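You operate a simulated robot arm through the tools that you are given. There is no shell and no other tool. Be economical: measure what you need, move in short steps, check, and stop when the job is done.

You are at the controls of a simulated robot arm. One attempt, no reset.

JOB
Put two of the name tags from the top of the right back desk on the top of the short table. Take the blue file marked "95" from the lower white wall shelf and put it on top of the large white carton on the top of the right back desk. Take the white pen and put it on top of the yellow sensor box on the top of the left front desk. Take the short steel nut and leave it on top of the blue block. Fetch the green cable reel and set it on the top of the grey table. Do these in any order.

It is judged by the outcome, as a careful person would: the job done as asked, and still so three seconds after it is handed in. It fails if anything else is knocked over, pushed out of place, dropped, spilled or broken.

ROBOT AND FRAMES
A 6-joint arm with a four-finger gripper on a trunk, on a base that drives. Base frame: it is fixed to the floor where the robot stands at the start and does not move with it; the origin is under the middle of the robot, x ahead of it, y to its left, z up; the surface under the hand at the start is at about z = 730. Readings come in mm, degrees, newtons and seconds.
With the tool pointing down near the work surface it reaches from about 540 to 880 mm from the robot's upright axis, wherever it stands. Its first joint turns from -166.0 to 166.0 degrees. Places, roughly: blue block (5x5x5 cm) [2300, -2900, 800]; blue file [2000, -1250, 1250]; green cable reel (12x12x9 cm) [900, -4200, 800]; large white carton [750, 0, 750]; name tag [1000, -250, 750]; short steel nut (4x4x3 cm) [-400, -2300, 800]; top of the grey table [-3400, -3900, 800]; top of the short table [2000, -3200, 700]; white pen (2x2x12 cm) [2400, -2600, 800]; yellow sensor box [-250, -2750, 750]. Payload 3.43 kg.
The TCP is the grasp point between the finger pads, 30 mm short of the fingertips. In the tool frame z runs along the fingers and y along their closing line. The gripper opens to 120 mm. The gripper's body begins 85 mm behind the TCP.
Orientation is told as [roll, pitch, yaw] about the base's x, y, z axes, in that order, counted from this pose: with the fingers straight down and closing along the base's y, the tool's x points along the base's -x, its y along +y and its z along -z.

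CONTROLS
- The arm moves only by the tool nudge_tool. Its argument "increments" is one flat list of numbers, 7 for each row, row after row: the gripper command, from -1 (shut) to 1 (fully open), values between in proportion, then the shift along the tool's x, y, z in mm, then the turn, a rotation vector about the tool's x, y, z in rad. In form: [hand, tx, ty, tz, rx, ry, rz, hand, tx, ty, tz, rx, ry, rz, ...]. A call has 1 to 20 rows; each row shifts and turns the commanded pose from where the row before left it, along the tool's axes as they then stand. Rows are played at 5 a second. More than 50 mm and 8.6 degrees between two rows, or a gripper value outside its range, and nothing of the call is played. Where a pose cannot be reached the arm comes as near as it can. A force on the tool above 40 N (or 10 N above the force at the start of the call, whichever is more), or a blocked arm, ends the call early, and 0.2 s more pass. Each finger halts on what it meets, pressing with about 27 N; the grip force reading is that of the motor and also rises with nothing between the fingers. The clock runs only during rows and for 0.2 s after the last one: add rows that do not move to give the fingers time. The reply holds the time, the measured pose of the TCP, the force on the tool along the base axes, the opening and the grip force, in the units named above and with some noise, with the torque about the TCP (base axes, N m) and any sound that the robot's microphone picked up, and new pictures: "views" is both (left out), scene, wrist or none.
- Cameras (640 x 400 px; columns grow to the right, rows downward): "scene" is now at [52.1, 197.7, 1547.7]; the picture's right is [-0.18, -0.98, 0.00], its down [-0.66, 0.12, -0.74] and it looks along [0.73, -0.13, -0.67] (base axes); focal length 287 px, centre (320, 200). "wrist" rides on the gripper at [71, -17, -121] in the tool frame; the picture's right is [0.23, 0.97, 0.00], its down [-0.81, 0.19, -0.55] and it looks along [-0.54, 0.13, 0.83] (tool axes); focal length 275 px, centre (320, 200).
- move_column(by): slides the trunk up (or, below 0, down) by that many mm; the arm and the scene camera ride with it, the base frame stays. It gives what a move gives, with no picture.
- roll_base(legs): drives the robot by 1 to 6 legs, each [ahead, left, turn to the left] in mm, mm and degrees, along the robot's own axes; the way and the turn of a leg run together, so that a leg with both is an arc; at most 1500 mm and 180 degrees a leg. The arm and the cameras ride along, it lands a little off, and it stops where it bumps. It gives what a move gives, and a new picture of the scene camera.
- head_to(pan, tilt): turns the head with the scene camera to pan (to the left, within 120 degrees either way) and tilt (down, from -29 to 69), counted from straight ahead of the robot. It gives what a move gives, and a new picture of the scene camera.
- pixel_to_xyz(camera, pixels): for up to 12 pixels [column, row] of the newest picture of that camera ("zoom" is the newest enlarged one), the place [x, y, z] in the base frame of the surface seen there, good to about 2 mm, but the place of the scene camera against the robot may be out by one fixed shift of up to 18 mm in any direction. The clock stands still meanwhile.
- inspect(camera, box): a new picture of the part [left, top, right, bottom] of that camera's present view, enlarged. The clock stands still meanwhile.
- finish_job(): hands the job in; it is judged then, once.

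Work in short steps. Measure before you move; look again where a grasp or a placing could have gone wrong, and mend it. You have 124 turns and 260 pictures in all, those below and enlarged ones among them. Open the gripper and draw the arm clear of the work before you hand the job in, unless the task says otherwise; then end with one line.

The tools are called after "Emit:" as a command line: name --argument value ..., lists and objects as JSON in quotes. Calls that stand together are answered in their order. nudge_tool: Moves the arm, as the interface text tells. Its arguments: {"type":"object","properties":{"increments":{"type":"array","items":{"type":"number"}},"views":{"type":"string","enum":["both","scene","wrist","none"]}},"required":["increments"]} The other tools are called the same way: move_column (by) slides the trunk up or down; roll_base (legs) drives the base; head_to (pan, tilt) turns the head that bears the scene camera; pixel_to_xyz (camera, pixels) gives the place of the surface under pixels of a picture; inspect (camera, box) takes an enlarged picture of a part of a camera's view; finish_job () hands the job in.

At the start:

```text
t: 0.0
ee_pos: [491.4, -56.8, 1144.4]
ee_rot: [-0.1, 0.0, 0.0]
contact_force: [0.3, 0.1, -0.7]
wrist_torque: [0.0, -0.01, -0.01]
width: 120.3
gripper_force: 0.0
trunk travel left (down, up): [-125.0, 415.0]
robot x, y, heading: [3.2, 2.4, -0.1]
head pan, tilt: [-32.3, 46.1]
```

scene: 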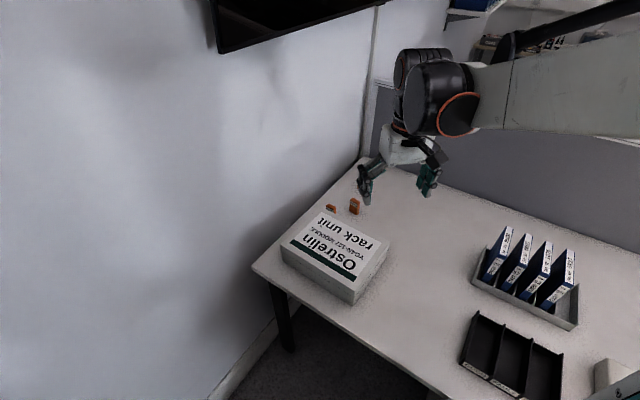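
wrist: 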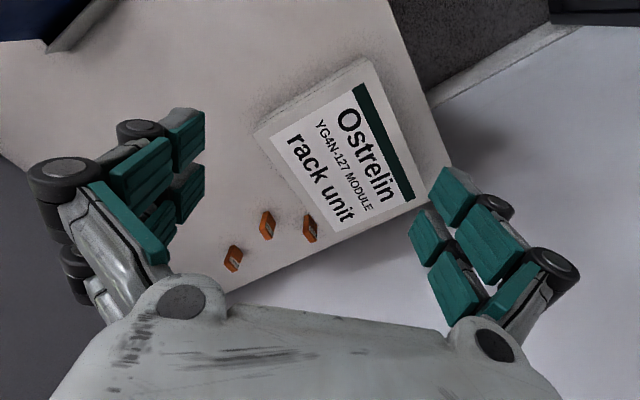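

The wrist view shows three orange tags at (233,258), (267,225), (310,228) and the carton. I measure those and look around.

Emit:
pixel_to_xyz --camera "wrist" --pixels '[[233, 252], [236, 265], [267, 218], [267, 233], [309, 222], [312, 238], [268, 130], [362, 68], [415, 198], [335, 235], [150, 90], [340, 160]]'

Emit:
inspect --camera "wrist" --box '[200, 180, 360, 280]'

Emit:
head_to --pan -70 --tilt 25

```text
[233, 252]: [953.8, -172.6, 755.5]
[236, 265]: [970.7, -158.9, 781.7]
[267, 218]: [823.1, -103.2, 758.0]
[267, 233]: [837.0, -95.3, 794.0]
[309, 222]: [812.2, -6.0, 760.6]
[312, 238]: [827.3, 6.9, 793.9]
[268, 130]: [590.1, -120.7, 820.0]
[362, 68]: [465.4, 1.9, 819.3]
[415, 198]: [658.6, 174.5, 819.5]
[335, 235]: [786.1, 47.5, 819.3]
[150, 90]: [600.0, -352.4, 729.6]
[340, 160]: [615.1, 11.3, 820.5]
```

```text
4.00 times, centred on (280, 230) of wrist
```

zoom: 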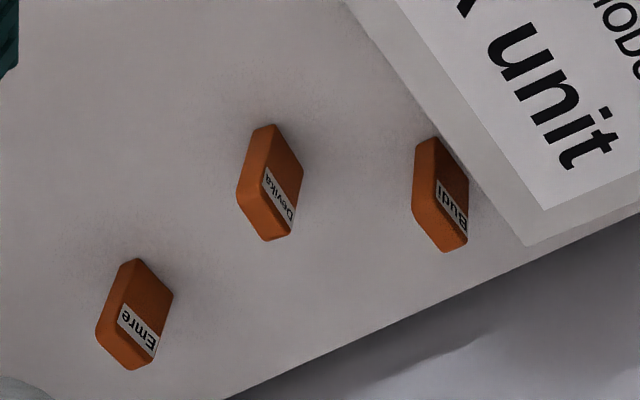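

```text
t: 1.0
ee_pos: [490.9, -56.0, 1145.3]
ee_rot: [-0.1, 0.0, 0.0]
contact_force: [-0.4, -0.4, 0.1]
wrist_torque: [-0.01, -0.01, 0.02]
width: 120.2
gripper_force: 0.0
trunk travel left (down, up): [-125.0, 415.0]
robot x, y, heading: [1.0, 3.9, 0.2]
head pan, tilt: [-70.0, 25.0]
```

scene: 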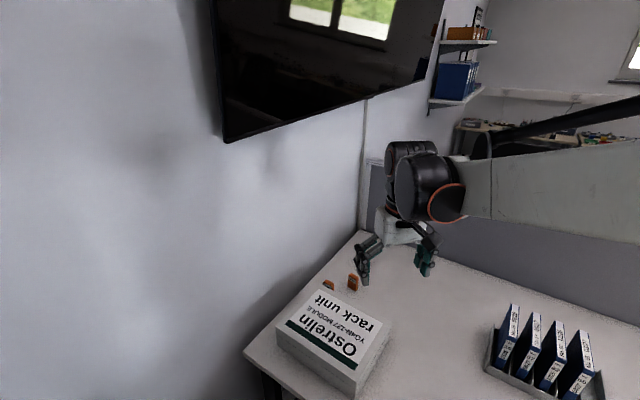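

The pan seems not to have changed the view sideways; I check by measuring and panning again.

Emit:
pixel_to_xyz --camera "scene" --pixels '[[320, 290], [388, 335], [276, 335], [352, 285], [327, 287], [455, 80], [467, 33], [545, 335]]'

Emit:
head_to --pan -100 --tilt 25

```text
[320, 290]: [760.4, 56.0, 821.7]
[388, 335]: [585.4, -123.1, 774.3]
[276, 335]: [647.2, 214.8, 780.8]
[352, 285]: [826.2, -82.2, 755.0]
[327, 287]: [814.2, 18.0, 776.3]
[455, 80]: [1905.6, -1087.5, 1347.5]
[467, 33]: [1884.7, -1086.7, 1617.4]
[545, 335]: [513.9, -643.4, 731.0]
```

```text
t: 2.0
ee_pos: [490.8, -56.5, 1145.3]
ee_rot: [-0.1, 0.0, 0.0]
contact_force: [-1.1, 0.7, 0.0]
wrist_torque: [0.01, 0.02, -0.02]
width: 120.1
gripper_force: 0.1
trunk travel left (down, up): [-125.0, 415.0]
robot x, y, heading: [-1.4, 4.4, 0.1]
head pan, tilt: [-100.0, 25.0]
```

scene: 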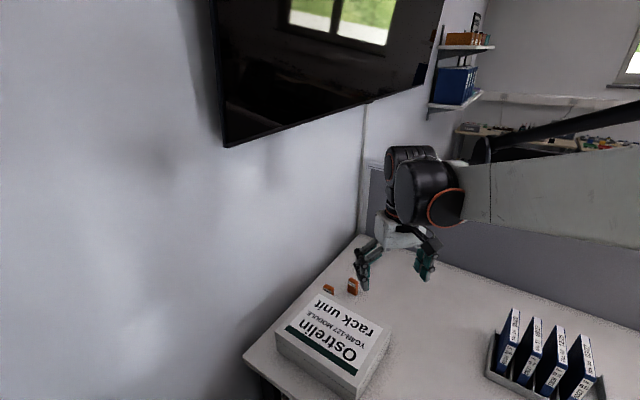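

Pan is evidently dead (only tilt works), so I'll turn the base for views. First tag "Devika" near (830,-100): I bring the hand nearer for a close wrist view.

Emit:
nudge_tool --increments '[0, -42, -9, 39, 0, 0, 0, 0, -42, -9, 39, 0, 0, 0, 0, -42, -9, 39, 0, 0, 0, 0, -42, -9, 39, 0, 0, 0, 0, -42, -9, 39, 0, 0, 0, 0, 0, 0, 0, 0, 0, 0]' --views "wrist"

```text
refused: row 1 steps farther than a row can; nothing moved
```

Row too long (58 mm); shorter rows.

Emit:
nudge_tool --increments '[0, -35, -7, 33, 0, 0, 0, 0, -35, -7, 33, 0, 0, 0, 0, -35, -7, 33, 0, 0, 0, 0, -35, -7, 33, 0, 0, 0, 0, -35, -7, 33, 0, 0, 0, 0, -35, -7, 33, 0, 0, 0, 0, 0, 0, 0, 0, 0, 0]' --views "wrist"

```text
t: 3.6
ee_pos: [704.0, -100.0, 945.5]
ee_rot: [0.0, 0.0, 0.0]
contact_force: [-0.5, -0.2, -0.7]
wrist_torque: [0.02, 0.05, 0.01]
width: 60.2
gripper_force: 0.0
trunk travel left (down, up): [-125.0, 415.0]
robot x, y, heading: [1.6, -0.6, 0.0]
head pan, tilt: [-100.0, 25.0]
```

wrist: 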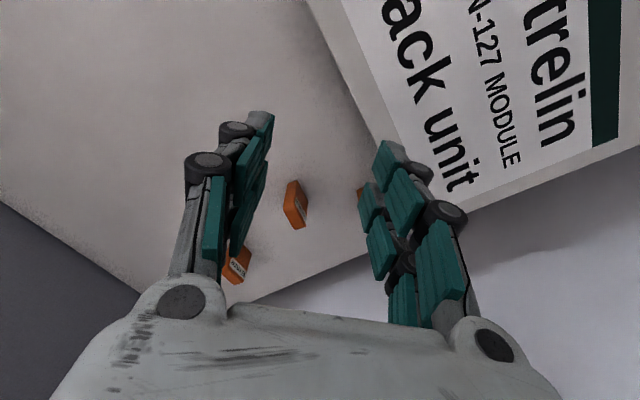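

Devika tag at (295,205) is visible between the fingers. I enlarge and measure.

Emit:
inspect --camera "wrist" --box '[255, 165, 335, 245]'

```text
5.00 times, centred on (295, 205) of wrist
```

zoom: 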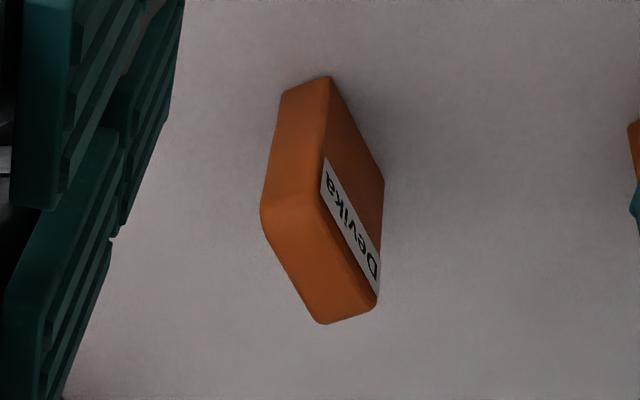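

Emit:
pixel_to_xyz --camera "zoom" --pixels '[[330, 90], [380, 185], [374, 295], [325, 200], [268, 210], [320, 315], [288, 105], [345, 250], [370, 360], [300, 180]]'

```text
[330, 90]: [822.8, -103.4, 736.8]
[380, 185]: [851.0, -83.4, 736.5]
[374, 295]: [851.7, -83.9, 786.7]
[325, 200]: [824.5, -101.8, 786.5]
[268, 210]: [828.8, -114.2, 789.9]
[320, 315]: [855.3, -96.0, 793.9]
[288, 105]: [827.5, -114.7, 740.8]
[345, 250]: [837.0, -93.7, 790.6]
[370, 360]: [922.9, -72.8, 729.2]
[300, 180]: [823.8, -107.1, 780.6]
```

Tag is ~36 wide along heading ~35°, 13 thick, 64 high, centred about (840,-99). I move above it and turn the hand +35° yaw.

Emit:
nudge_tool --increments '[0, -34, 0, 24, 0, 0, 0, 0, -34, 0, 24, 0, 0, 0, 0, -34, 0, 24, 0, 0, 0, 0, -34, 1, 24, 0, 0, 0, 0, 0, 0, 0, 0, 0, -0.122, 0, 0, 0, 0, 0, 0, -0.122, 0, 0, 0, 0, 0, 0, -0.122, 0, 0, 0, 0, 0, 0, -0.122, 0, 0, 0, 0, 0, 0, -0.122, 0, 0, 0, 0, 0, 0, 0]' --views "wrist"

```text
t: 5.8
ee_pos: [836.8, -97.0, 851.4]
ee_rot: [0.0, -0.1, 35.0]
contact_force: [-0.5, -0.3, -0.4]
wrist_torque: [0.0, -0.02, 0.01]
width: 60.1
gripper_force: 0.1
trunk travel left (down, up): [-125.0, 415.0]
robot x, y, heading: [8.5, 1.2, -0.1]
head pan, tilt: [-100.0, 25.0]
```

wrist: 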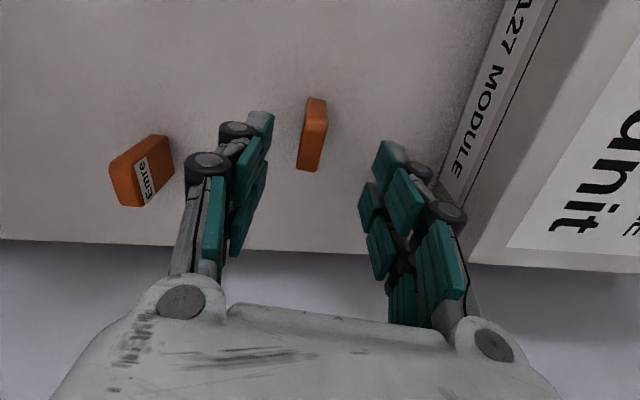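

I check that the tag seen at (312,135) is Devika and where it lies relative to the fingers.

Emit:
pixel_to_xyz --camera "wrist" --pixels '[[316, 102], [312, 165], [302, 160], [324, 140], [140, 160], [300, 220]]'

Emit:
inspect --camera "wrist" --box '[200, 60, 460, 280]'

```text
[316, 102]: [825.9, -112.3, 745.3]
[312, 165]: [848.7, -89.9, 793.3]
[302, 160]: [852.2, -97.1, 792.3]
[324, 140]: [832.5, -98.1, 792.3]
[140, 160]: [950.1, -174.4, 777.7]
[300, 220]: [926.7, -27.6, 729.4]
```

```text
1.82 times, centred on (330, 170) of wrist
```

zoom: 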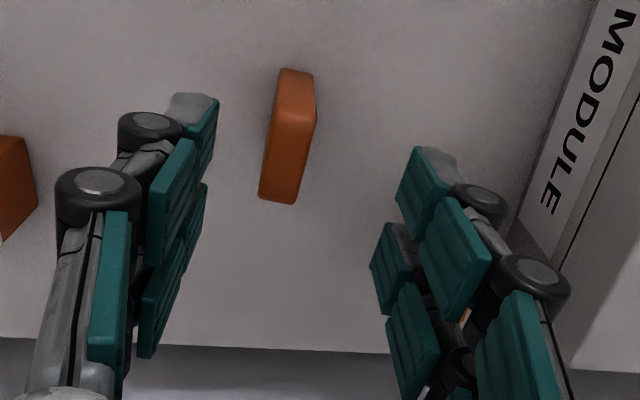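

Centre about (841,-99). I shift a few mm, descend to z≈772 and close.

Emit:
nudge_tool --increments '[-0.2, -2, -3.5, 20, 0, 0, 0, -0.2, 0, 0, 30, 0, 0, 0, -0.2, 0, 0, 29, 0, 0, 0, -0.2, 0, 0, 0, 0, 0, 0, -1, 0, 0, 0, 0, 0, 0, -1, 0, 0, 0, 0, 0, 0, -1, 0, 0, 0, 0, 0, 0]' --views "wrist"

```text
t: 7.4
ee_pos: [841.0, -98.0, 773.2]
ee_rot: [0.1, 0.1, 34.8]
contact_force: [-0.8, 0.6, 0.0]
wrist_torque: [0.02, -0.02, 0.05]
width: 14.9
gripper_force: 26.7
trunk travel left (down, up): [-125.0, 415.0]
robot x, y, heading: [2.0, 1.1, 0.1]
head pan, tilt: [-100.0, 25.0]
```

wrist: 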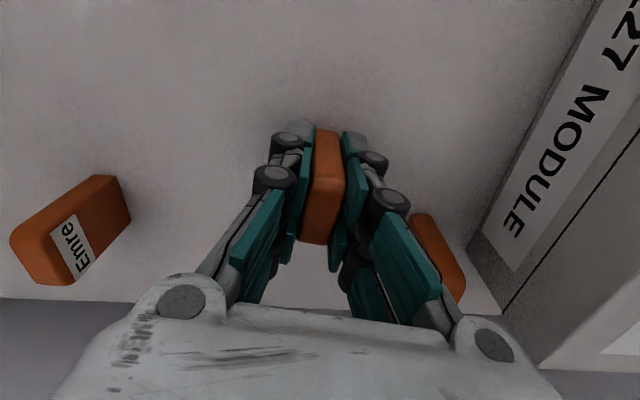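

Gripped (width 14.9). I lift and draw the arm back for driving.

Emit:
nudge_tool --increments '[-1, 0, 0, -40, 0, 0, 0, -1, 0, 0, -45, 0, 0, 0, -1, 0, 0, -45, 0, 0, 0, -1, 0, 0, -45, 0, 0, 0.122, -1, 0, 0, -45, 0, 0, 0.122, -1, 0, 0, -45, 0, 0, 0.122, -1, 0, 0, -45, 0, 0, 0.122, -1, 0, 0, -45, 0, 0, 0.122, -1, 45, 0, 0, 0, 0, 0, -1, 45, 0, 0, 0, 0, 0, -1, 45, 0, 0, 0, 0, 0, -1, 45, 0, 0, 0, 0, 0, -1, 45, 0, 0, 0, 0, 0, -1, 45, 0, 0, 0, 0, 0, -1, 45, 0, 0, 0, 0, 0, -1, 40, 0, 0, 0, 0, 0, -1, 0, 0, 0, 0, 0, 0]' --views "both"

```text
t: 11.0
ee_pos: [486.3, -98.1, 1125.8]
ee_rot: [-0.1, 0.0, 0.1]
contact_force: [-0.4, 0.0, -0.2]
wrist_torque: [0.0, -0.02, 0.01]
width: 15.3
gripper_force: 27.1
trunk travel left (down, up): [-125.0, 415.0]
robot x, y, heading: [-1.6, 2.4, -0.2]
head pan, tilt: [-100.0, 25.0]
```

scene: 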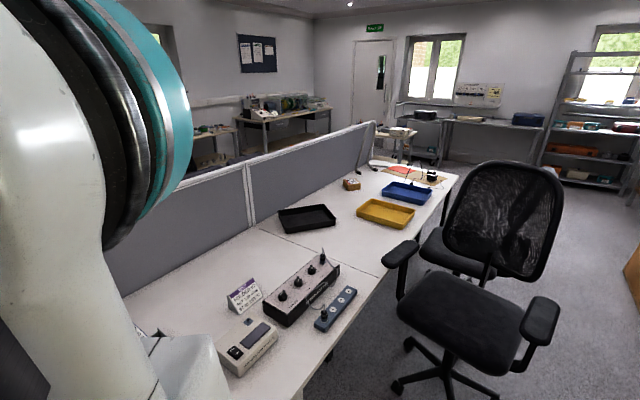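
wrist: 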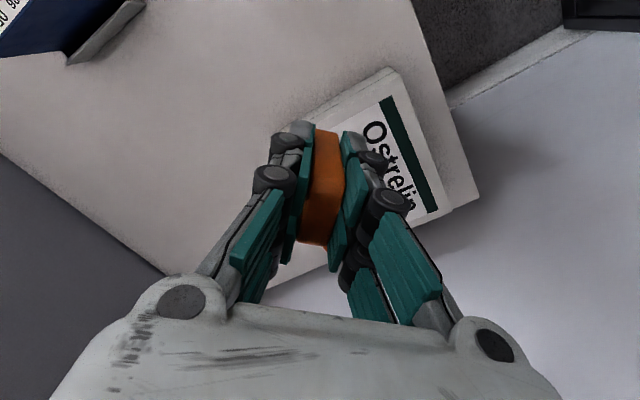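

The pan does work, it just lags. This view to the right shows desks with a divider; I measure points for a map.

Emit:
pixel_to_xyz --camera "scene" --pixels '[[300, 395], [455, 180], [375, 125], [410, 190], [330, 110], [440, 125], [395, 130], [600, 130], [635, 250], [480, 185], [490, 330], [215, 128]]'

Emit:
head_to --pan -60 --tilt 10

Emit:
nudge_tool --increments '[-1, 0, 0, 0, 0, 0, 0, -1, 0, 0, 0, 0, 0, 0, -1, 0, 0, 0, 0, 0, 0, -1, 0, 0, 0, 0, 0, 0, -1, 0, 0, 0, 0, 0, 0]' --views "scene"

```text
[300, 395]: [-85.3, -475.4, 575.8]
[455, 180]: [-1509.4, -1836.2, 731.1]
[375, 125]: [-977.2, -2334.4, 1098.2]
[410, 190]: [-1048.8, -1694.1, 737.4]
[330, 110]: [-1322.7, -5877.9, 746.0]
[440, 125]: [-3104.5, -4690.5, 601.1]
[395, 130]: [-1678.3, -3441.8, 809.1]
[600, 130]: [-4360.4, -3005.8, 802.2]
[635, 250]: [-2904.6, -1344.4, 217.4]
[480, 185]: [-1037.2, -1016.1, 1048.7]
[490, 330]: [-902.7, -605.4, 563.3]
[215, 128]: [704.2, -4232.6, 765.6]
```

```text
t: 12.1
ee_pos: [487.1, -98.1, 1126.4]
ee_rot: [0.0, 0.1, 0.1]
contact_force: [-0.2, -0.1, 0.6]
wrist_torque: [0.03, 0.03, 0.01]
width: 15.2
gripper_force: 27.1
trunk travel left (down, up): [-125.0, 415.0]
robot x, y, heading: [2.6, 4.8, 0.0]
head pan, tilt: [-60.0, 10.0]
```

scene: 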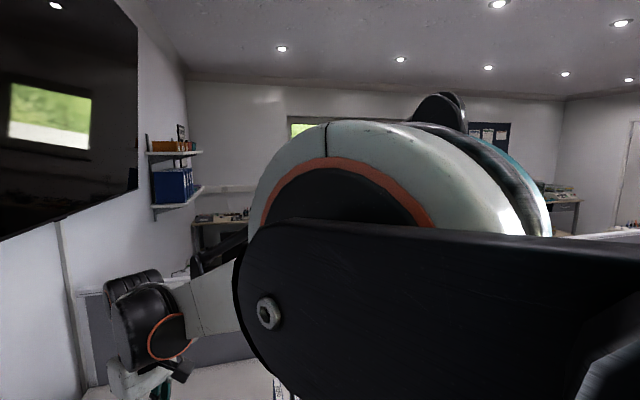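

```text
t: 13.3
ee_pos: [486.9, -98.4, 1126.6]
ee_rot: [0.0, 0.0, 0.0]
contact_force: [0.4, 0.3, -0.4]
wrist_torque: [0.0, 0.01, 0.0]
width: 15.3
gripper_force: 27.2
trunk travel left (down, up): [-125.0, 415.0]
robot x, y, heading: [0.8, -0.9, 0.0]
head pan, tilt: [-60.0, 10.0]
```

scene: 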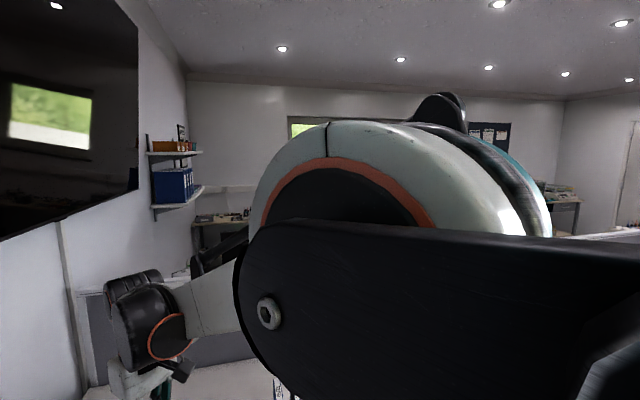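

Pan works in sim time. Now I look to the left/back before moving the base off.

Emit:
head_to --pan 120 --tilt 25

Emit:
nudge_tool --increments '[-1, 0, 0, 0, 0, 0, 0, -1, 0, 0, 0, 0, 0, 0, -1, 0, 0, 0, 0, 0, 0, -1, 0, 0, 0, 0, 0, 0, -1, 0, 0, 0, 0, 0, 0]' --views "scene"

Emit:
pixel_to_xyz --camera "scene" --pixels '[[60, 350], [200, 350], [320, 350], [450, 350], [600, 350], [60, 250], [200, 250], [320, 250], [450, 250], [600, 250]]'

Emit:
head_to --pan -120 --tilt 35

Emit:
nudge_tool --increments '[-1, 0, 0, 0, 0, 0, 0, -1, 0, 0, 0, 0, 0, 0, -1, 0, 0, 0, 0, 0, 0, -1, 0, 0, 0, 0, 0, 0, -1, 0, 0, 0, 0, 0, 0, -1, 0, 0, 0, 0, 0, 0, -1, 0, 0, 0, 0, 0, 0, -1, 0, 0, 0, 0, 0, 0]' --views "scene"

```text
t: 15.9
ee_pos: [487.2, -98.0, 1125.2]
ee_rot: [0.0, 0.0, 0.0]
contact_force: [0.6, 0.8, -0.5]
wrist_torque: [0.02, 0.02, -0.01]
width: 15.5
gripper_force: 27.0
trunk travel left (down, up): [-125.0, 415.0]
robot x, y, heading: [0.1, 2.7, 0.0]
head pan, tilt: [120.0, 25.0]
```

scene: 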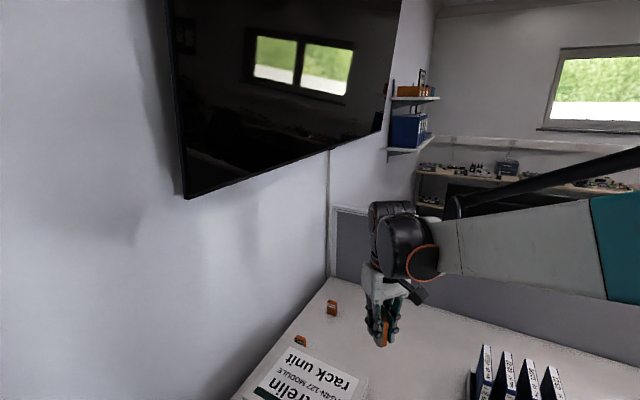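

```text
t: 17.1
ee_pos: [487.1, -98.7, 1126.2]
ee_rot: [0.0, 0.0, 0.1]
contact_force: [-1.3, 0.0, -0.3]
wrist_torque: [0.0, 0.04, 0.0]
width: 15.5
gripper_force: 27.0
trunk travel left (down, up): [-125.0, 415.0]
robot x, y, heading: [0.5, -2.2, 0.2]
head pan, tilt: [120.0, 25.0]
```

scene: 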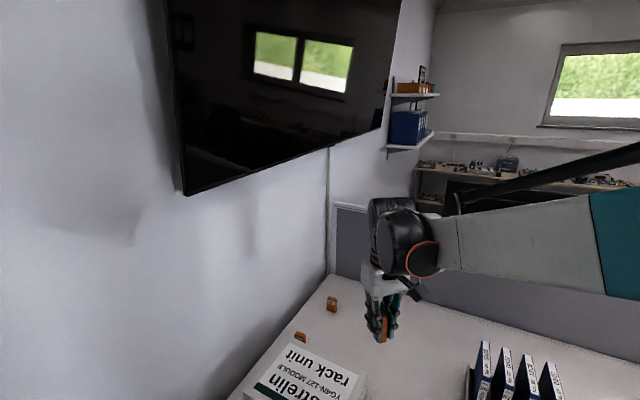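

```text
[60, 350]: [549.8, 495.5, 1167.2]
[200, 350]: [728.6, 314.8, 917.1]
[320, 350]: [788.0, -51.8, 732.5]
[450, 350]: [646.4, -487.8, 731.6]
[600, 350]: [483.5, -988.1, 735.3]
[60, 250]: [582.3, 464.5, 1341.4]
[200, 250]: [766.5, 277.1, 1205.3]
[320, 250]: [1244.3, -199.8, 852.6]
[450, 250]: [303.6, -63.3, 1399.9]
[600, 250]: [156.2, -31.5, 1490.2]
```

```text
t: 20.5
ee_pos: [487.2, -98.4, 1125.8]
ee_rot: [0.0, 0.0, 0.0]
contact_force: [0.4, 0.4, -0.3]
wrist_torque: [-0.04, 0.0, 0.0]
width: 15.2
gripper_force: 26.8
trunk travel left (down, up): [-125.0, 415.0]
robot x, y, heading: [3.7, -2.2, -0.2]
head pan, tilt: [-120.0, 35.0]
```

scene: 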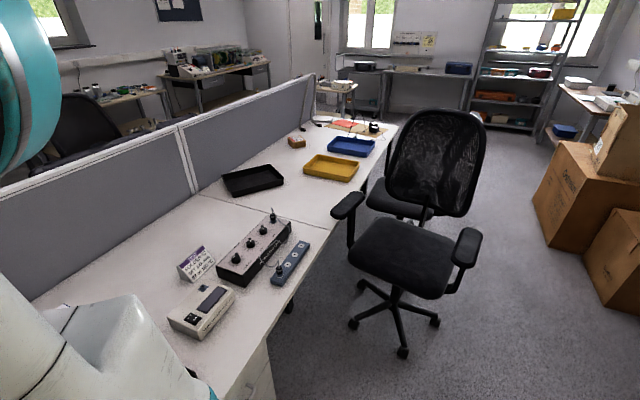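

```text
t: 22.3
ee_pos: [487.0, -98.4, 1125.7]
ee_rot: [-0.1, 0.0, 0.0]
contact_force: [-0.3, -1.5, 0.5]
wrist_torque: [-0.01, 0.02, 0.0]
width: 15.3
gripper_force: 26.9
trunk travel left (down, up): [-125.0, 415.0]
robot x, y, heading: [0.1, 1.5, 0.0]
head pan, tilt: [-120.0, 35.0]
```

scene: 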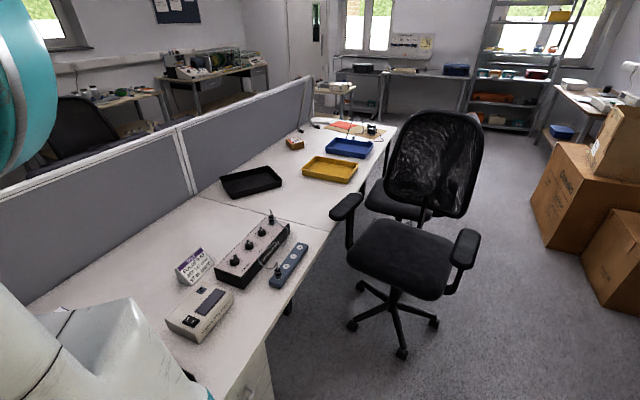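

Chair, its floor footprint and cartons on the right matter for the route; I measure them.

Emit:
pixel_to_xyz --camera "scene" --pixels '[[352, 325], [402, 353], [437, 320], [475, 240], [348, 200], [470, 130], [545, 240], [610, 310], [640, 330], [395, 128], [430, 215], [300, 395]]'

Emit:
pixel_to_xyz --camera "scene" --pixels '[[500, 350], [520, 200], [520, 130], [440, 130], [335, 90], [385, 70], [590, 100], [310, 85], [340, 120], [180, 75], [110, 100], [280, 145]]'

```text
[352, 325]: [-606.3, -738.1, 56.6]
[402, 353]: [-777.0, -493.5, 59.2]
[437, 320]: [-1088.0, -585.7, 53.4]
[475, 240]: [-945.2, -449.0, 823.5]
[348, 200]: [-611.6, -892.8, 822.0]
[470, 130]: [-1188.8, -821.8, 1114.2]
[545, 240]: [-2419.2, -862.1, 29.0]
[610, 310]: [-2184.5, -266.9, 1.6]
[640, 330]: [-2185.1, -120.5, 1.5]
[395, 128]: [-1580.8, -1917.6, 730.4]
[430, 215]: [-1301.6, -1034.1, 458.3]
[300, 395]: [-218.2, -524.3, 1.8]
```

```text
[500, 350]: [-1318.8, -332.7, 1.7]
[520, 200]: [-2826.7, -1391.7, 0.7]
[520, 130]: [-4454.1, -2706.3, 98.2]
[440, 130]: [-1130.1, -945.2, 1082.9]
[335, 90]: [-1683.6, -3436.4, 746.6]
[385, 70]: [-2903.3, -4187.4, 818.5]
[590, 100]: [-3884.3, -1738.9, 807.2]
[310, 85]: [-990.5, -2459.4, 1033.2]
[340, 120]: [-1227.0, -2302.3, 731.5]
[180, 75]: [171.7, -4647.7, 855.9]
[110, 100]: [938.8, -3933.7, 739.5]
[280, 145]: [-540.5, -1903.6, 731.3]
```

I back off from the desk 140 mm and turn right to face along the aisle (heading ≈ -136°), seeing the unseen area with the head at -120.

Emit:
roll_base --legs '[[-110, 110, 0], [0, 0, -90]]'

Emit:
pixel_to_xyz --camera "scene" --pixels '[[60, 350], [200, 350], [320, 350], [450, 350], [600, 350], [60, 250], [200, 250], [320, 250], [450, 250], [600, 250]]'

```text
t: 23.4
ee_pos: [452.7, -69.9, 1124.6]
ee_rot: [0.4, 0.3, -0.2]
contact_force: [-0.2, -0.2, -0.6]
wrist_torque: [0.01, -0.01, 0.04]
width: 15.1
gripper_force: 26.9
trunk travel left (down, up): [-125.0, 415.0]
robot x, y, heading: [-36.6, 38.7, -0.4]
head pan, tilt: [-120.0, 35.0]
stopped in leg 1: the robot was blocked; the commanded pose is now the measured one
```

scene: 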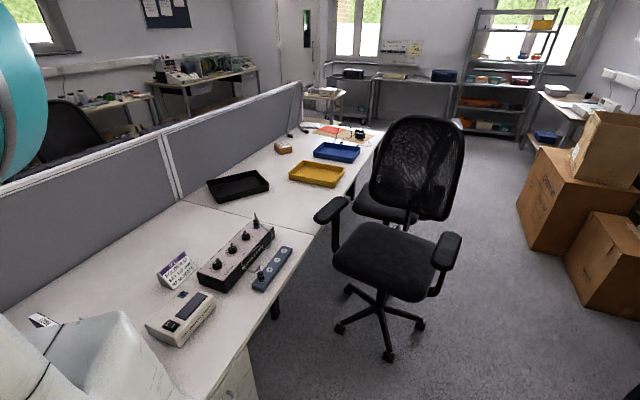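

```text
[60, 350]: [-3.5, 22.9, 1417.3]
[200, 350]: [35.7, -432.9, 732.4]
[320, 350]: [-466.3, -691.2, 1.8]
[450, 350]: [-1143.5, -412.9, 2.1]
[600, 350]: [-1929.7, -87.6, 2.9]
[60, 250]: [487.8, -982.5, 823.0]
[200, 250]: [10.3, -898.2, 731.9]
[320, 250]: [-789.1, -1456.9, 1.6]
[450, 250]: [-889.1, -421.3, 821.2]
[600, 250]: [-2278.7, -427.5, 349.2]
```

Blocked behind after ~54 mm. I turn right in place to see what's there.

Emit:
roll_base --legs '[[0, 0, -60]]'

Emit:
pixel_to_xyz --camera "scene" --pixels '[[60, 350], [200, 350], [320, 350], [450, 350], [600, 350], [60, 250], [200, 250], [320, 250], [450, 250], [600, 250]]'

```text
t: 26.4
ee_pos: [117.9, -431.4, 1125.0]
ee_rot: [0.0, 0.0, -60.0]
contact_force: [-0.8, 0.0, -0.8]
wrist_torque: [0.0, 0.02, -0.01]
width: 15.2
gripper_force: 26.7
trunk travel left (down, up): [-125.0, 415.0]
robot x, y, heading: [-35.7, 40.9, -60.0]
head pan, tilt: [-120.0, 35.0]
```

scene: 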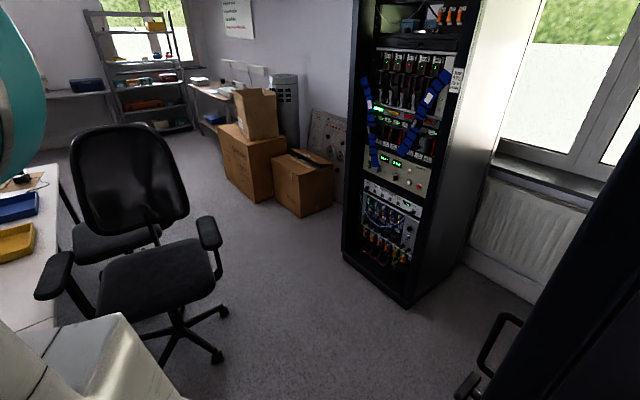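

```text
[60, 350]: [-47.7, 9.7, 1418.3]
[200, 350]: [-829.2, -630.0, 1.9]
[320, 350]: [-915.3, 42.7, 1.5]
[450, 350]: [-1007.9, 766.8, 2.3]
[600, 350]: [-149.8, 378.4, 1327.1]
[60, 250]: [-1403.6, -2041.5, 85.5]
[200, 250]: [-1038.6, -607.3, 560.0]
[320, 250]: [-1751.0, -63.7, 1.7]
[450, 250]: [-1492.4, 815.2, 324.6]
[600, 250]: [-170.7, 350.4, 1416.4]
```

Behind is a tall dark cabinet; a rack further on. I measure the rack and cabinet corners for the lane.

Emit:
pixel_to_xyz --camera "scene" --pixels '[[343, 258], [407, 303], [463, 265], [330, 208], [300, 217], [275, 195], [220, 358], [222, 310], [490, 370], [520, 380], [560, 330], [610, 200]]'

```text
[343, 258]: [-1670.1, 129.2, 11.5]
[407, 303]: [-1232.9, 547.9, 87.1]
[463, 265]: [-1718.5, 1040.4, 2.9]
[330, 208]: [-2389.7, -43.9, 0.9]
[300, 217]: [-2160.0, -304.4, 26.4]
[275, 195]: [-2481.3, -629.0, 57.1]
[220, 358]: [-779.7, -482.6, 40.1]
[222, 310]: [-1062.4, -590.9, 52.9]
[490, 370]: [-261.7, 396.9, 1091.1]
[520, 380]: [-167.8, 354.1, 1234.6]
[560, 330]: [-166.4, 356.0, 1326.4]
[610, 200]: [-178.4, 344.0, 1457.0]
```

Lane plan (u toward the wall with TV, v across desks): along -u 420, then -v 650, then along -u between chair and cartons. I turn to heading -136 and drive the first legs.

Emit:
roll_base --legs '[[0, 0, -76], [420, 0, 0], [0, -650, 0]]'

Emit:
head_to --pan 0 --tilt 35

Emit:
nudge_tool --increments '[-1, 0, 0, 0, 0, 0, 0, -1, 0, 0, 0, 0, 0, 0, -1, 0, 0, 0, 0, 0, 0, -1, 0, 0, 0, 0, 0, 0]' --views "scene"

```text
t: 35.5
ee_pos: [-1216.1, -54.1, 1126.7]
ee_rot: [0.0, 0.0, -135.7]
contact_force: [-0.7, 0.6, 0.2]
wrist_torque: [-0.02, -0.02, 0.0]
width: 15.1
gripper_force: 27.2
trunk travel left (down, up): [-125.0, 415.0]
robot x, y, heading: [-800.0, 214.0, -135.7]
head pan, tilt: [-120.0, 35.0]
```

scene: 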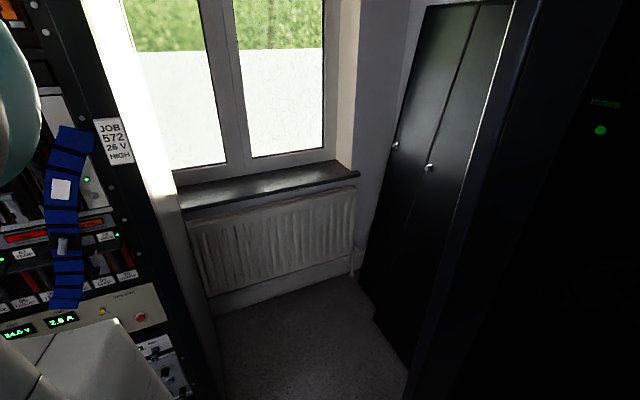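

```text
t: 37.5
ee_pos: [-1218.0, -53.7, 1124.9]
ee_rot: [0.0, 0.1, -135.8]
contact_force: [-0.1, 0.4, -0.2]
wrist_torque: [0.0, 0.01, 0.03]
width: 15.5
gripper_force: 26.4
trunk travel left (down, up): [-125.0, 415.0]
robot x, y, heading: [-802.6, 211.5, -135.8]
head pan, tilt: [0.0, 35.0]
```

scene: 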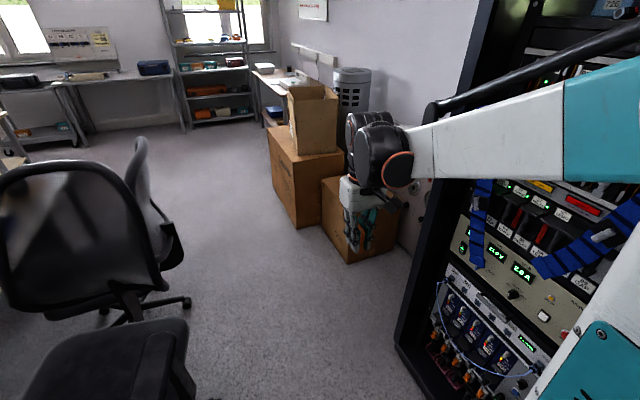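

```text
t: 38.5
ee_pos: [-1217.5, -54.1, 1126.6]
ee_rot: [0.0, 0.0, -135.7]
contact_force: [-0.8, 0.0, -1.1]
wrist_torque: [0.05, -0.01, -0.01]
width: 15.4
gripper_force: 26.6
trunk travel left (down, up): [-125.0, 415.0]
robot x, y, heading: [-799.5, 215.8, -135.8]
head pan, tilt: [0.0, 35.0]
```

scene: 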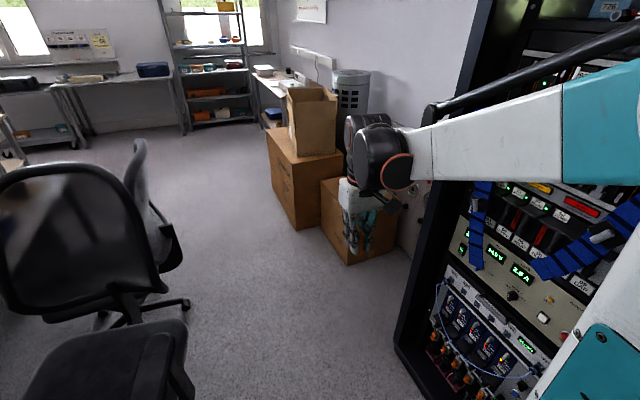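

The lane ahead is visible: chair at left (right edge ~col 190), cartons at col ≥268. I measure these edges.

Emit:
pixel_to_xyz --camera "scene" --pixels '[[277, 205], [298, 228], [268, 135], [300, 110], [190, 302], [180, 245], [190, 380], [270, 125], [185, 132], [80, 143], [200, 200], [222, 160]]'

```text
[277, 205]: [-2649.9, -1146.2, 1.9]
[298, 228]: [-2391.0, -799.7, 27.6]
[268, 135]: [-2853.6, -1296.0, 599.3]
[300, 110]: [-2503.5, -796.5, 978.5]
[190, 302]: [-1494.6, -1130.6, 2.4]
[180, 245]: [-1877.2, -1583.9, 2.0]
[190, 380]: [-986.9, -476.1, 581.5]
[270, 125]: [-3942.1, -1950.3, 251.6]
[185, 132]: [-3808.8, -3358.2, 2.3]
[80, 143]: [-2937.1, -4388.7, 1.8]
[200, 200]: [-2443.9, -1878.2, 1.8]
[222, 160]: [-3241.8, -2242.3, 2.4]
```

Clearances allow a lane at v≈-700 shifting to -550 past the cartons. I drive ahead.

Emit:
roll_base --legs '[[800, 0, 0], [500, 60, 0], [700, 100, 0], [700, 0, 0]]'

Emit:
head_to --pan 90 --tilt 25

Emit:
nudge_tool --increments '[-1, 0, 0, 0, 0, 0, 0, -1, 0, 0, 0, 0, 0, 0, -1, 0, 0, 0, 0, 0, 0, -1, 0, 0, 0, 0, 0, 0]' --views "scene"

```text
t: 52.2
ee_pos: [-2986.1, -2077.8, 1125.6]
ee_rot: [0.0, 0.1, -134.5]
contact_force: [0.0, 0.0, -1.0]
wrist_torque: [0.0, 0.0, -0.02]
width: 15.5
gripper_force: 27.4
trunk travel left (down, up): [-125.0, 415.0]
robot x, y, heading: [-2575.5, -1801.2, -134.4]
head pan, tilt: [0.0, 35.0]
```

scene: 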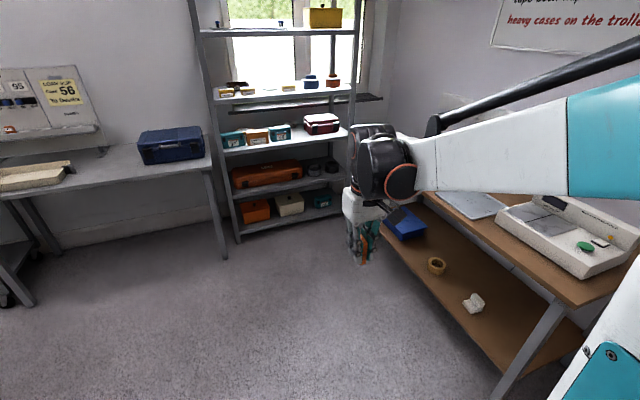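

```text
t: 53.8
ee_pos: [-2988.0, -2077.0, 1126.9]
ee_rot: [0.1, 0.1, -134.5]
contact_force: [-0.3, 0.9, -0.3]
wrist_torque: [0.0, 0.01, -0.03]
width: 15.3
gripper_force: 27.1
trunk travel left (down, up): [-125.0, 415.0]
robot x, y, heading: [-2577.0, -1800.2, -134.5]
head pan, tilt: [90.0, 25.0]
```

scene: 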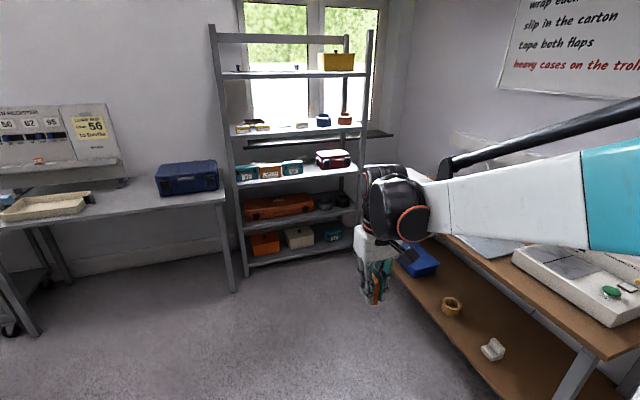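

```text
t: 54.8
ee_pos: [-2987.2, -2079.6, 1125.9]
ee_rot: [0.0, 0.0, -134.5]
contact_force: [-0.2, -0.3, -0.1]
wrist_torque: [-0.01, -0.03, 0.02]
width: 15.6
gripper_force: 26.6
trunk travel left (down, up): [-125.0, 415.0]
robot x, y, heading: [-2576.0, -1800.1, -134.7]
head pan, tilt: [90.0, 25.0]
```

scene: 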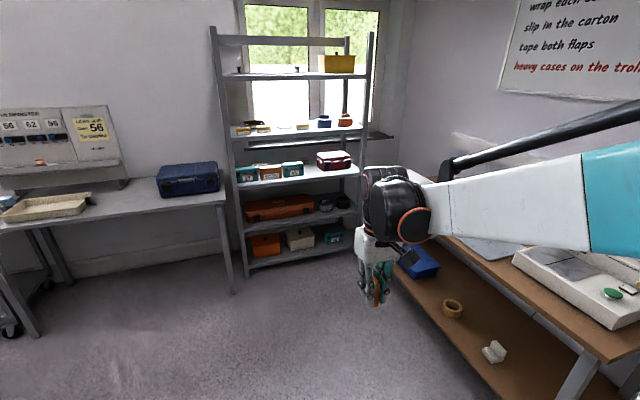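

Head apparently can't go left of ahead; I turn the base left 90° to face along +v and look.

Emit:
roll_base --legs '[[0, 0, 90]]'

Emit:
nudge_tool --increments '[-1, 0, 0, 0, 0, 0, 0]' --views "scene"

```text
t: 59.1
ee_pos: [-2293.5, -2209.1, 1126.2]
ee_rot: [0.0, -0.1, -44.1]
contact_force: [0.7, 0.5, 0.2]
wrist_torque: [0.03, 0.02, 0.0]
width: 15.6
gripper_force: 27.2
trunk travel left (down, up): [-125.0, 415.0]
robot x, y, heading: [-2576.8, -1801.7, -44.1]
head pan, tilt: [90.0, 25.0]
```

scene: 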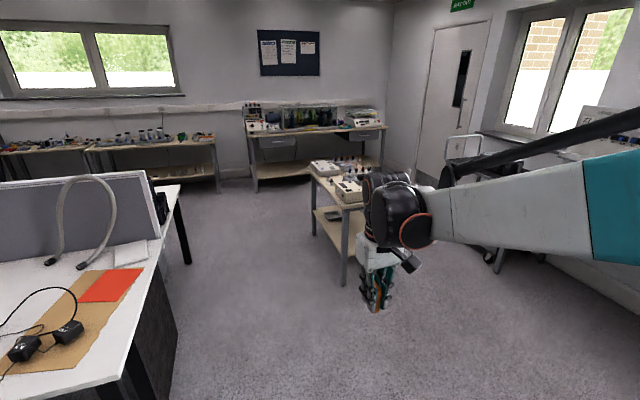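

```text
t: 59.5
ee_pos: [-2293.3, -2210.3, 1126.0]
ee_rot: [-0.1, 0.0, -44.0]
contact_force: [0.4, -0.2, -0.7]
wrist_torque: [-0.02, -0.01, -0.02]
width: 15.5
gripper_force: 27.2
trunk travel left (down, up): [-125.0, 415.0]
robot x, y, heading: [-2572.7, -1800.4, -44.0]
head pan, tilt: [90.0, 25.0]
```

scene: 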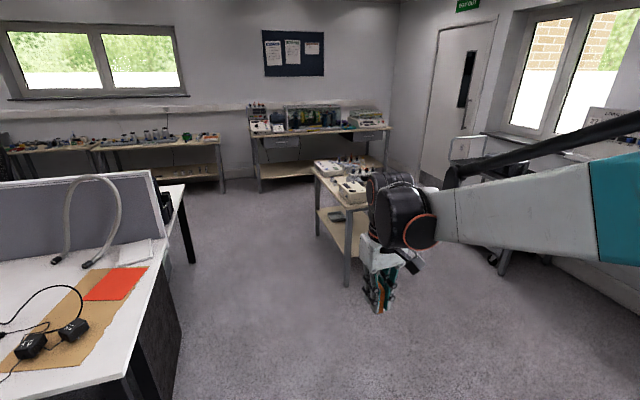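

The way between the desk corner (≈190,260) and the small table (≈345,280) leads on; I measure.

Emit:
pixel_to_xyz --camera "scene" --pixels '[[193, 262], [178, 370], [160, 252], [347, 284], [318, 233], [318, 175], [366, 203], [224, 190], [258, 190], [187, 137], [215, 138], [265, 132]]'

Emit:
inspect --camera "scene" --box '[0, 90, 240, 210]'

```text
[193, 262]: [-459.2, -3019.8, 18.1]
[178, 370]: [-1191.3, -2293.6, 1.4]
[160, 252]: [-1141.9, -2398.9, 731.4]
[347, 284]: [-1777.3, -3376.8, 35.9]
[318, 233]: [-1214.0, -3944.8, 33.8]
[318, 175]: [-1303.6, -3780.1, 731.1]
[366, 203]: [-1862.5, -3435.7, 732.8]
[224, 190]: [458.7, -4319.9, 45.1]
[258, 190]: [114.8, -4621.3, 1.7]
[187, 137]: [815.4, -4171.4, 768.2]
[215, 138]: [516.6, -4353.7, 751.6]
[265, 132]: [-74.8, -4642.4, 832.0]
```

```text
2.67 times, centred on (120, 150) of scene
```

zoom: 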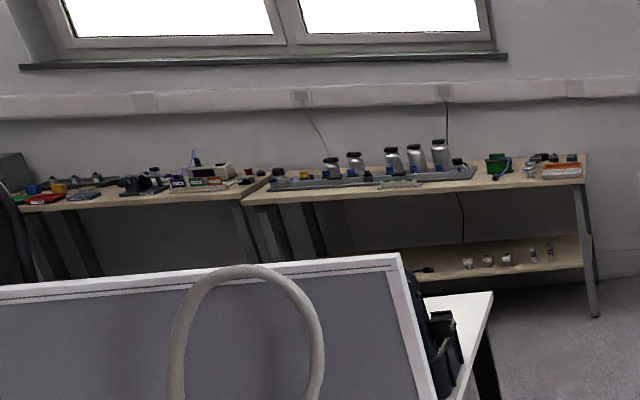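

Gap is 1160 wide (u −2440…−3600). I drive straight on into the far aisle, then turn left to look down it.

Emit:
roll_base --legs '[[1500, 0, 0], [1450, 0, 0], [0, 0, 88]]'

Emit:
nudge_tool --increments '[-1, 0, 0, 0, 0, 0, 0]' --views "scene"

```text
t: 77.7
ee_pos: [-10.5, -3597.3, 1126.1]
ee_rot: [0.0, 0.0, 45.4]
contact_force: [-0.1, -0.3, -0.7]
wrist_torque: [0.0, 0.05, -0.01]
width: 15.3
gripper_force: 27.0
trunk travel left (down, up): [-125.0, 415.0]
robot x, y, heading: [-423.6, -3873.5, 45.6]
head pan, tilt: [90.0, 25.0]
```

scene: 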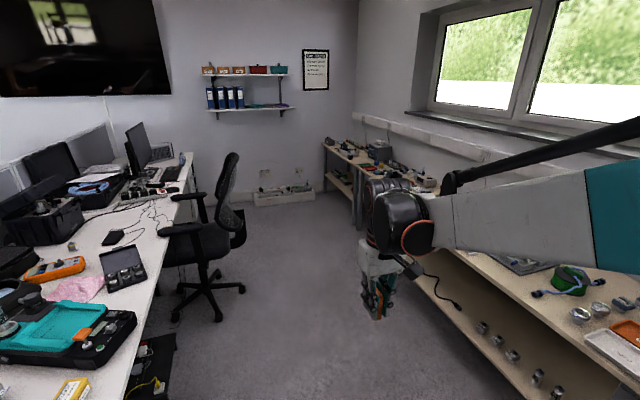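

```text
t: 78.1
ee_pos: [-9.6, -3596.0, 1125.3]
ee_rot: [0.0, 0.0, 45.3]
contact_force: [0.4, -0.7, -0.4]
wrist_torque: [-0.02, -0.04, -0.01]
width: 15.3
gripper_force: 27.3
trunk travel left (down, up): [-125.0, 415.0]
robot x, y, heading: [-424.8, -3876.0, 45.6]
head pan, tilt: [90.0, 25.0]
```

scene: 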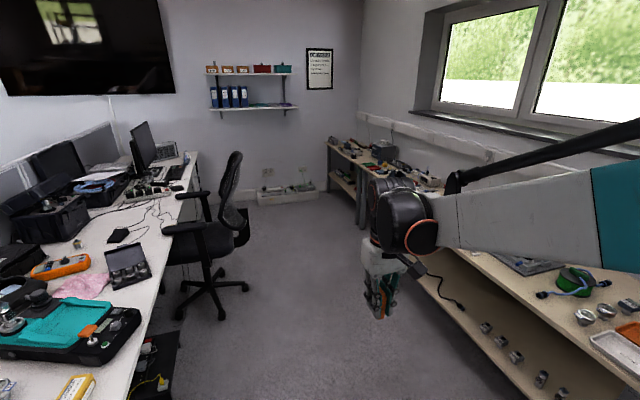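

Far aisle: desks at left, chair, two benches at right, the shelf ahead. I measure these.

Emit:
pixel_to_xyz --camera "scene" --pixels '[[130, 380], [195, 155], [248, 288], [222, 318], [240, 175], [412, 280], [575, 398], [358, 228], [328, 150], [318, 195], [575, 285], [232, 98]]'

Emit:
inspect --camera "scene" --box '[310, 120, 470, 220]'

Emit:
inspect --camera "scene" --box '[0, 220, 160, 400]'

```text
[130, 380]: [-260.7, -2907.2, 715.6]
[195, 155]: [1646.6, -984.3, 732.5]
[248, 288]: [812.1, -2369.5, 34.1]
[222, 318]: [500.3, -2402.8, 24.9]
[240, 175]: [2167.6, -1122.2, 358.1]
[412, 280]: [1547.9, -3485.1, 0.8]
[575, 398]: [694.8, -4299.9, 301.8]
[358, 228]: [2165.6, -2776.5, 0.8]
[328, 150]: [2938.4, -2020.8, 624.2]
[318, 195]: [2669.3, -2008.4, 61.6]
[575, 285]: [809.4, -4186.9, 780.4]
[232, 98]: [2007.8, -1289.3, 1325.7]
```

```text
4.00 times, centred on (390, 170) of scene
```

zoom: 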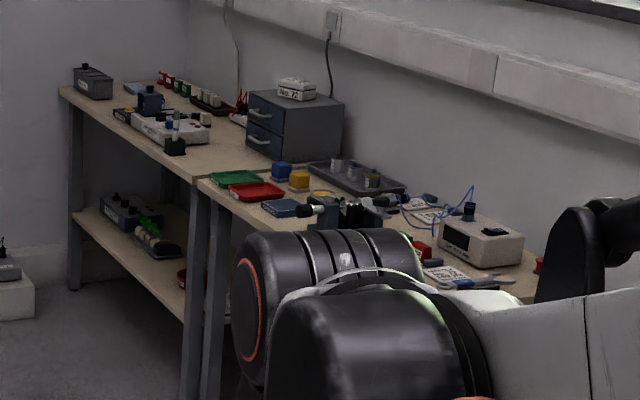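

```text
2.22 times, centred on (80, 310) of scene
```

zoom: 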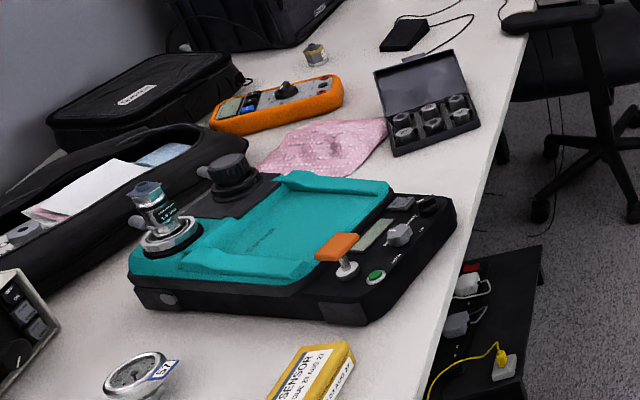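

Lane: v≈2900 between chair (v 2270) and benches (v 3470). I drive down to the short table and turn right to face it.

Emit:
roll_base --legs '[[300, -400, 0], [1400, -45, 0], [450, -15, 0], [0, 0, -90]]'

Emit:
nudge_tool --increments '[-1, 0, 0, 0, 0, 0, 0]' --views "both"

```text
t: 93.5
ee_pos: [1651.7, -3130.4, 1126.4]
ee_rot: [0.0, 0.1, -45.0]
contact_force: [0.2, -0.6, -0.9]
wrist_torque: [0.0, 0.02, -0.03]
width: 15.4
gripper_force: 27.2
trunk travel left (down, up): [-125.0, 415.0]
robot x, y, heading: [1377.9, -2715.0, -45.1]
head pan, tilt: [90.0, 25.0]
```

scene: 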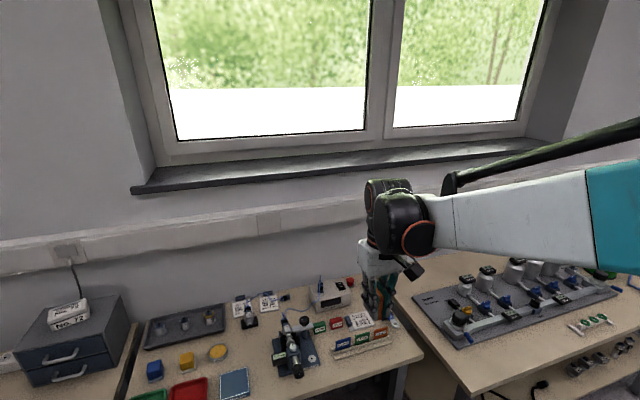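

```text
t: 93.9
ee_pos: [1652.8, -3131.0, 1124.2]
ee_rot: [0.0, 0.0, -45.0]
contact_force: [0.6, 0.0, -0.2]
wrist_torque: [0.02, 0.0, -0.02]
width: 15.2
gripper_force: 27.0
trunk travel left (down, up): [-125.0, 415.0]
robot x, y, heading: [1380.7, -2717.7, -44.8]
head pan, tilt: [90.0, 25.0]
```

scene: 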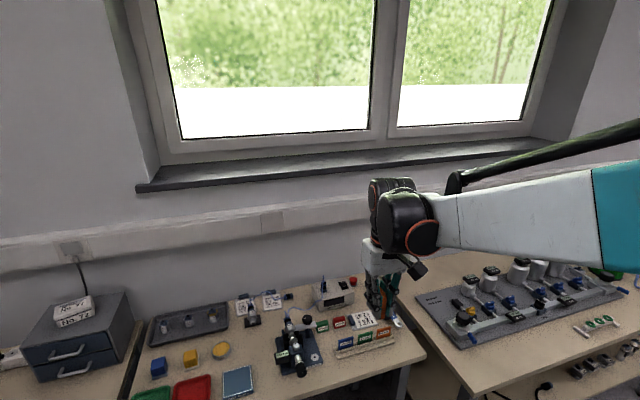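
wrist: 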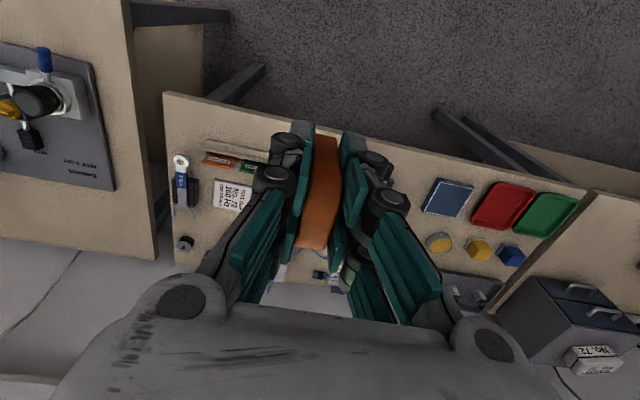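

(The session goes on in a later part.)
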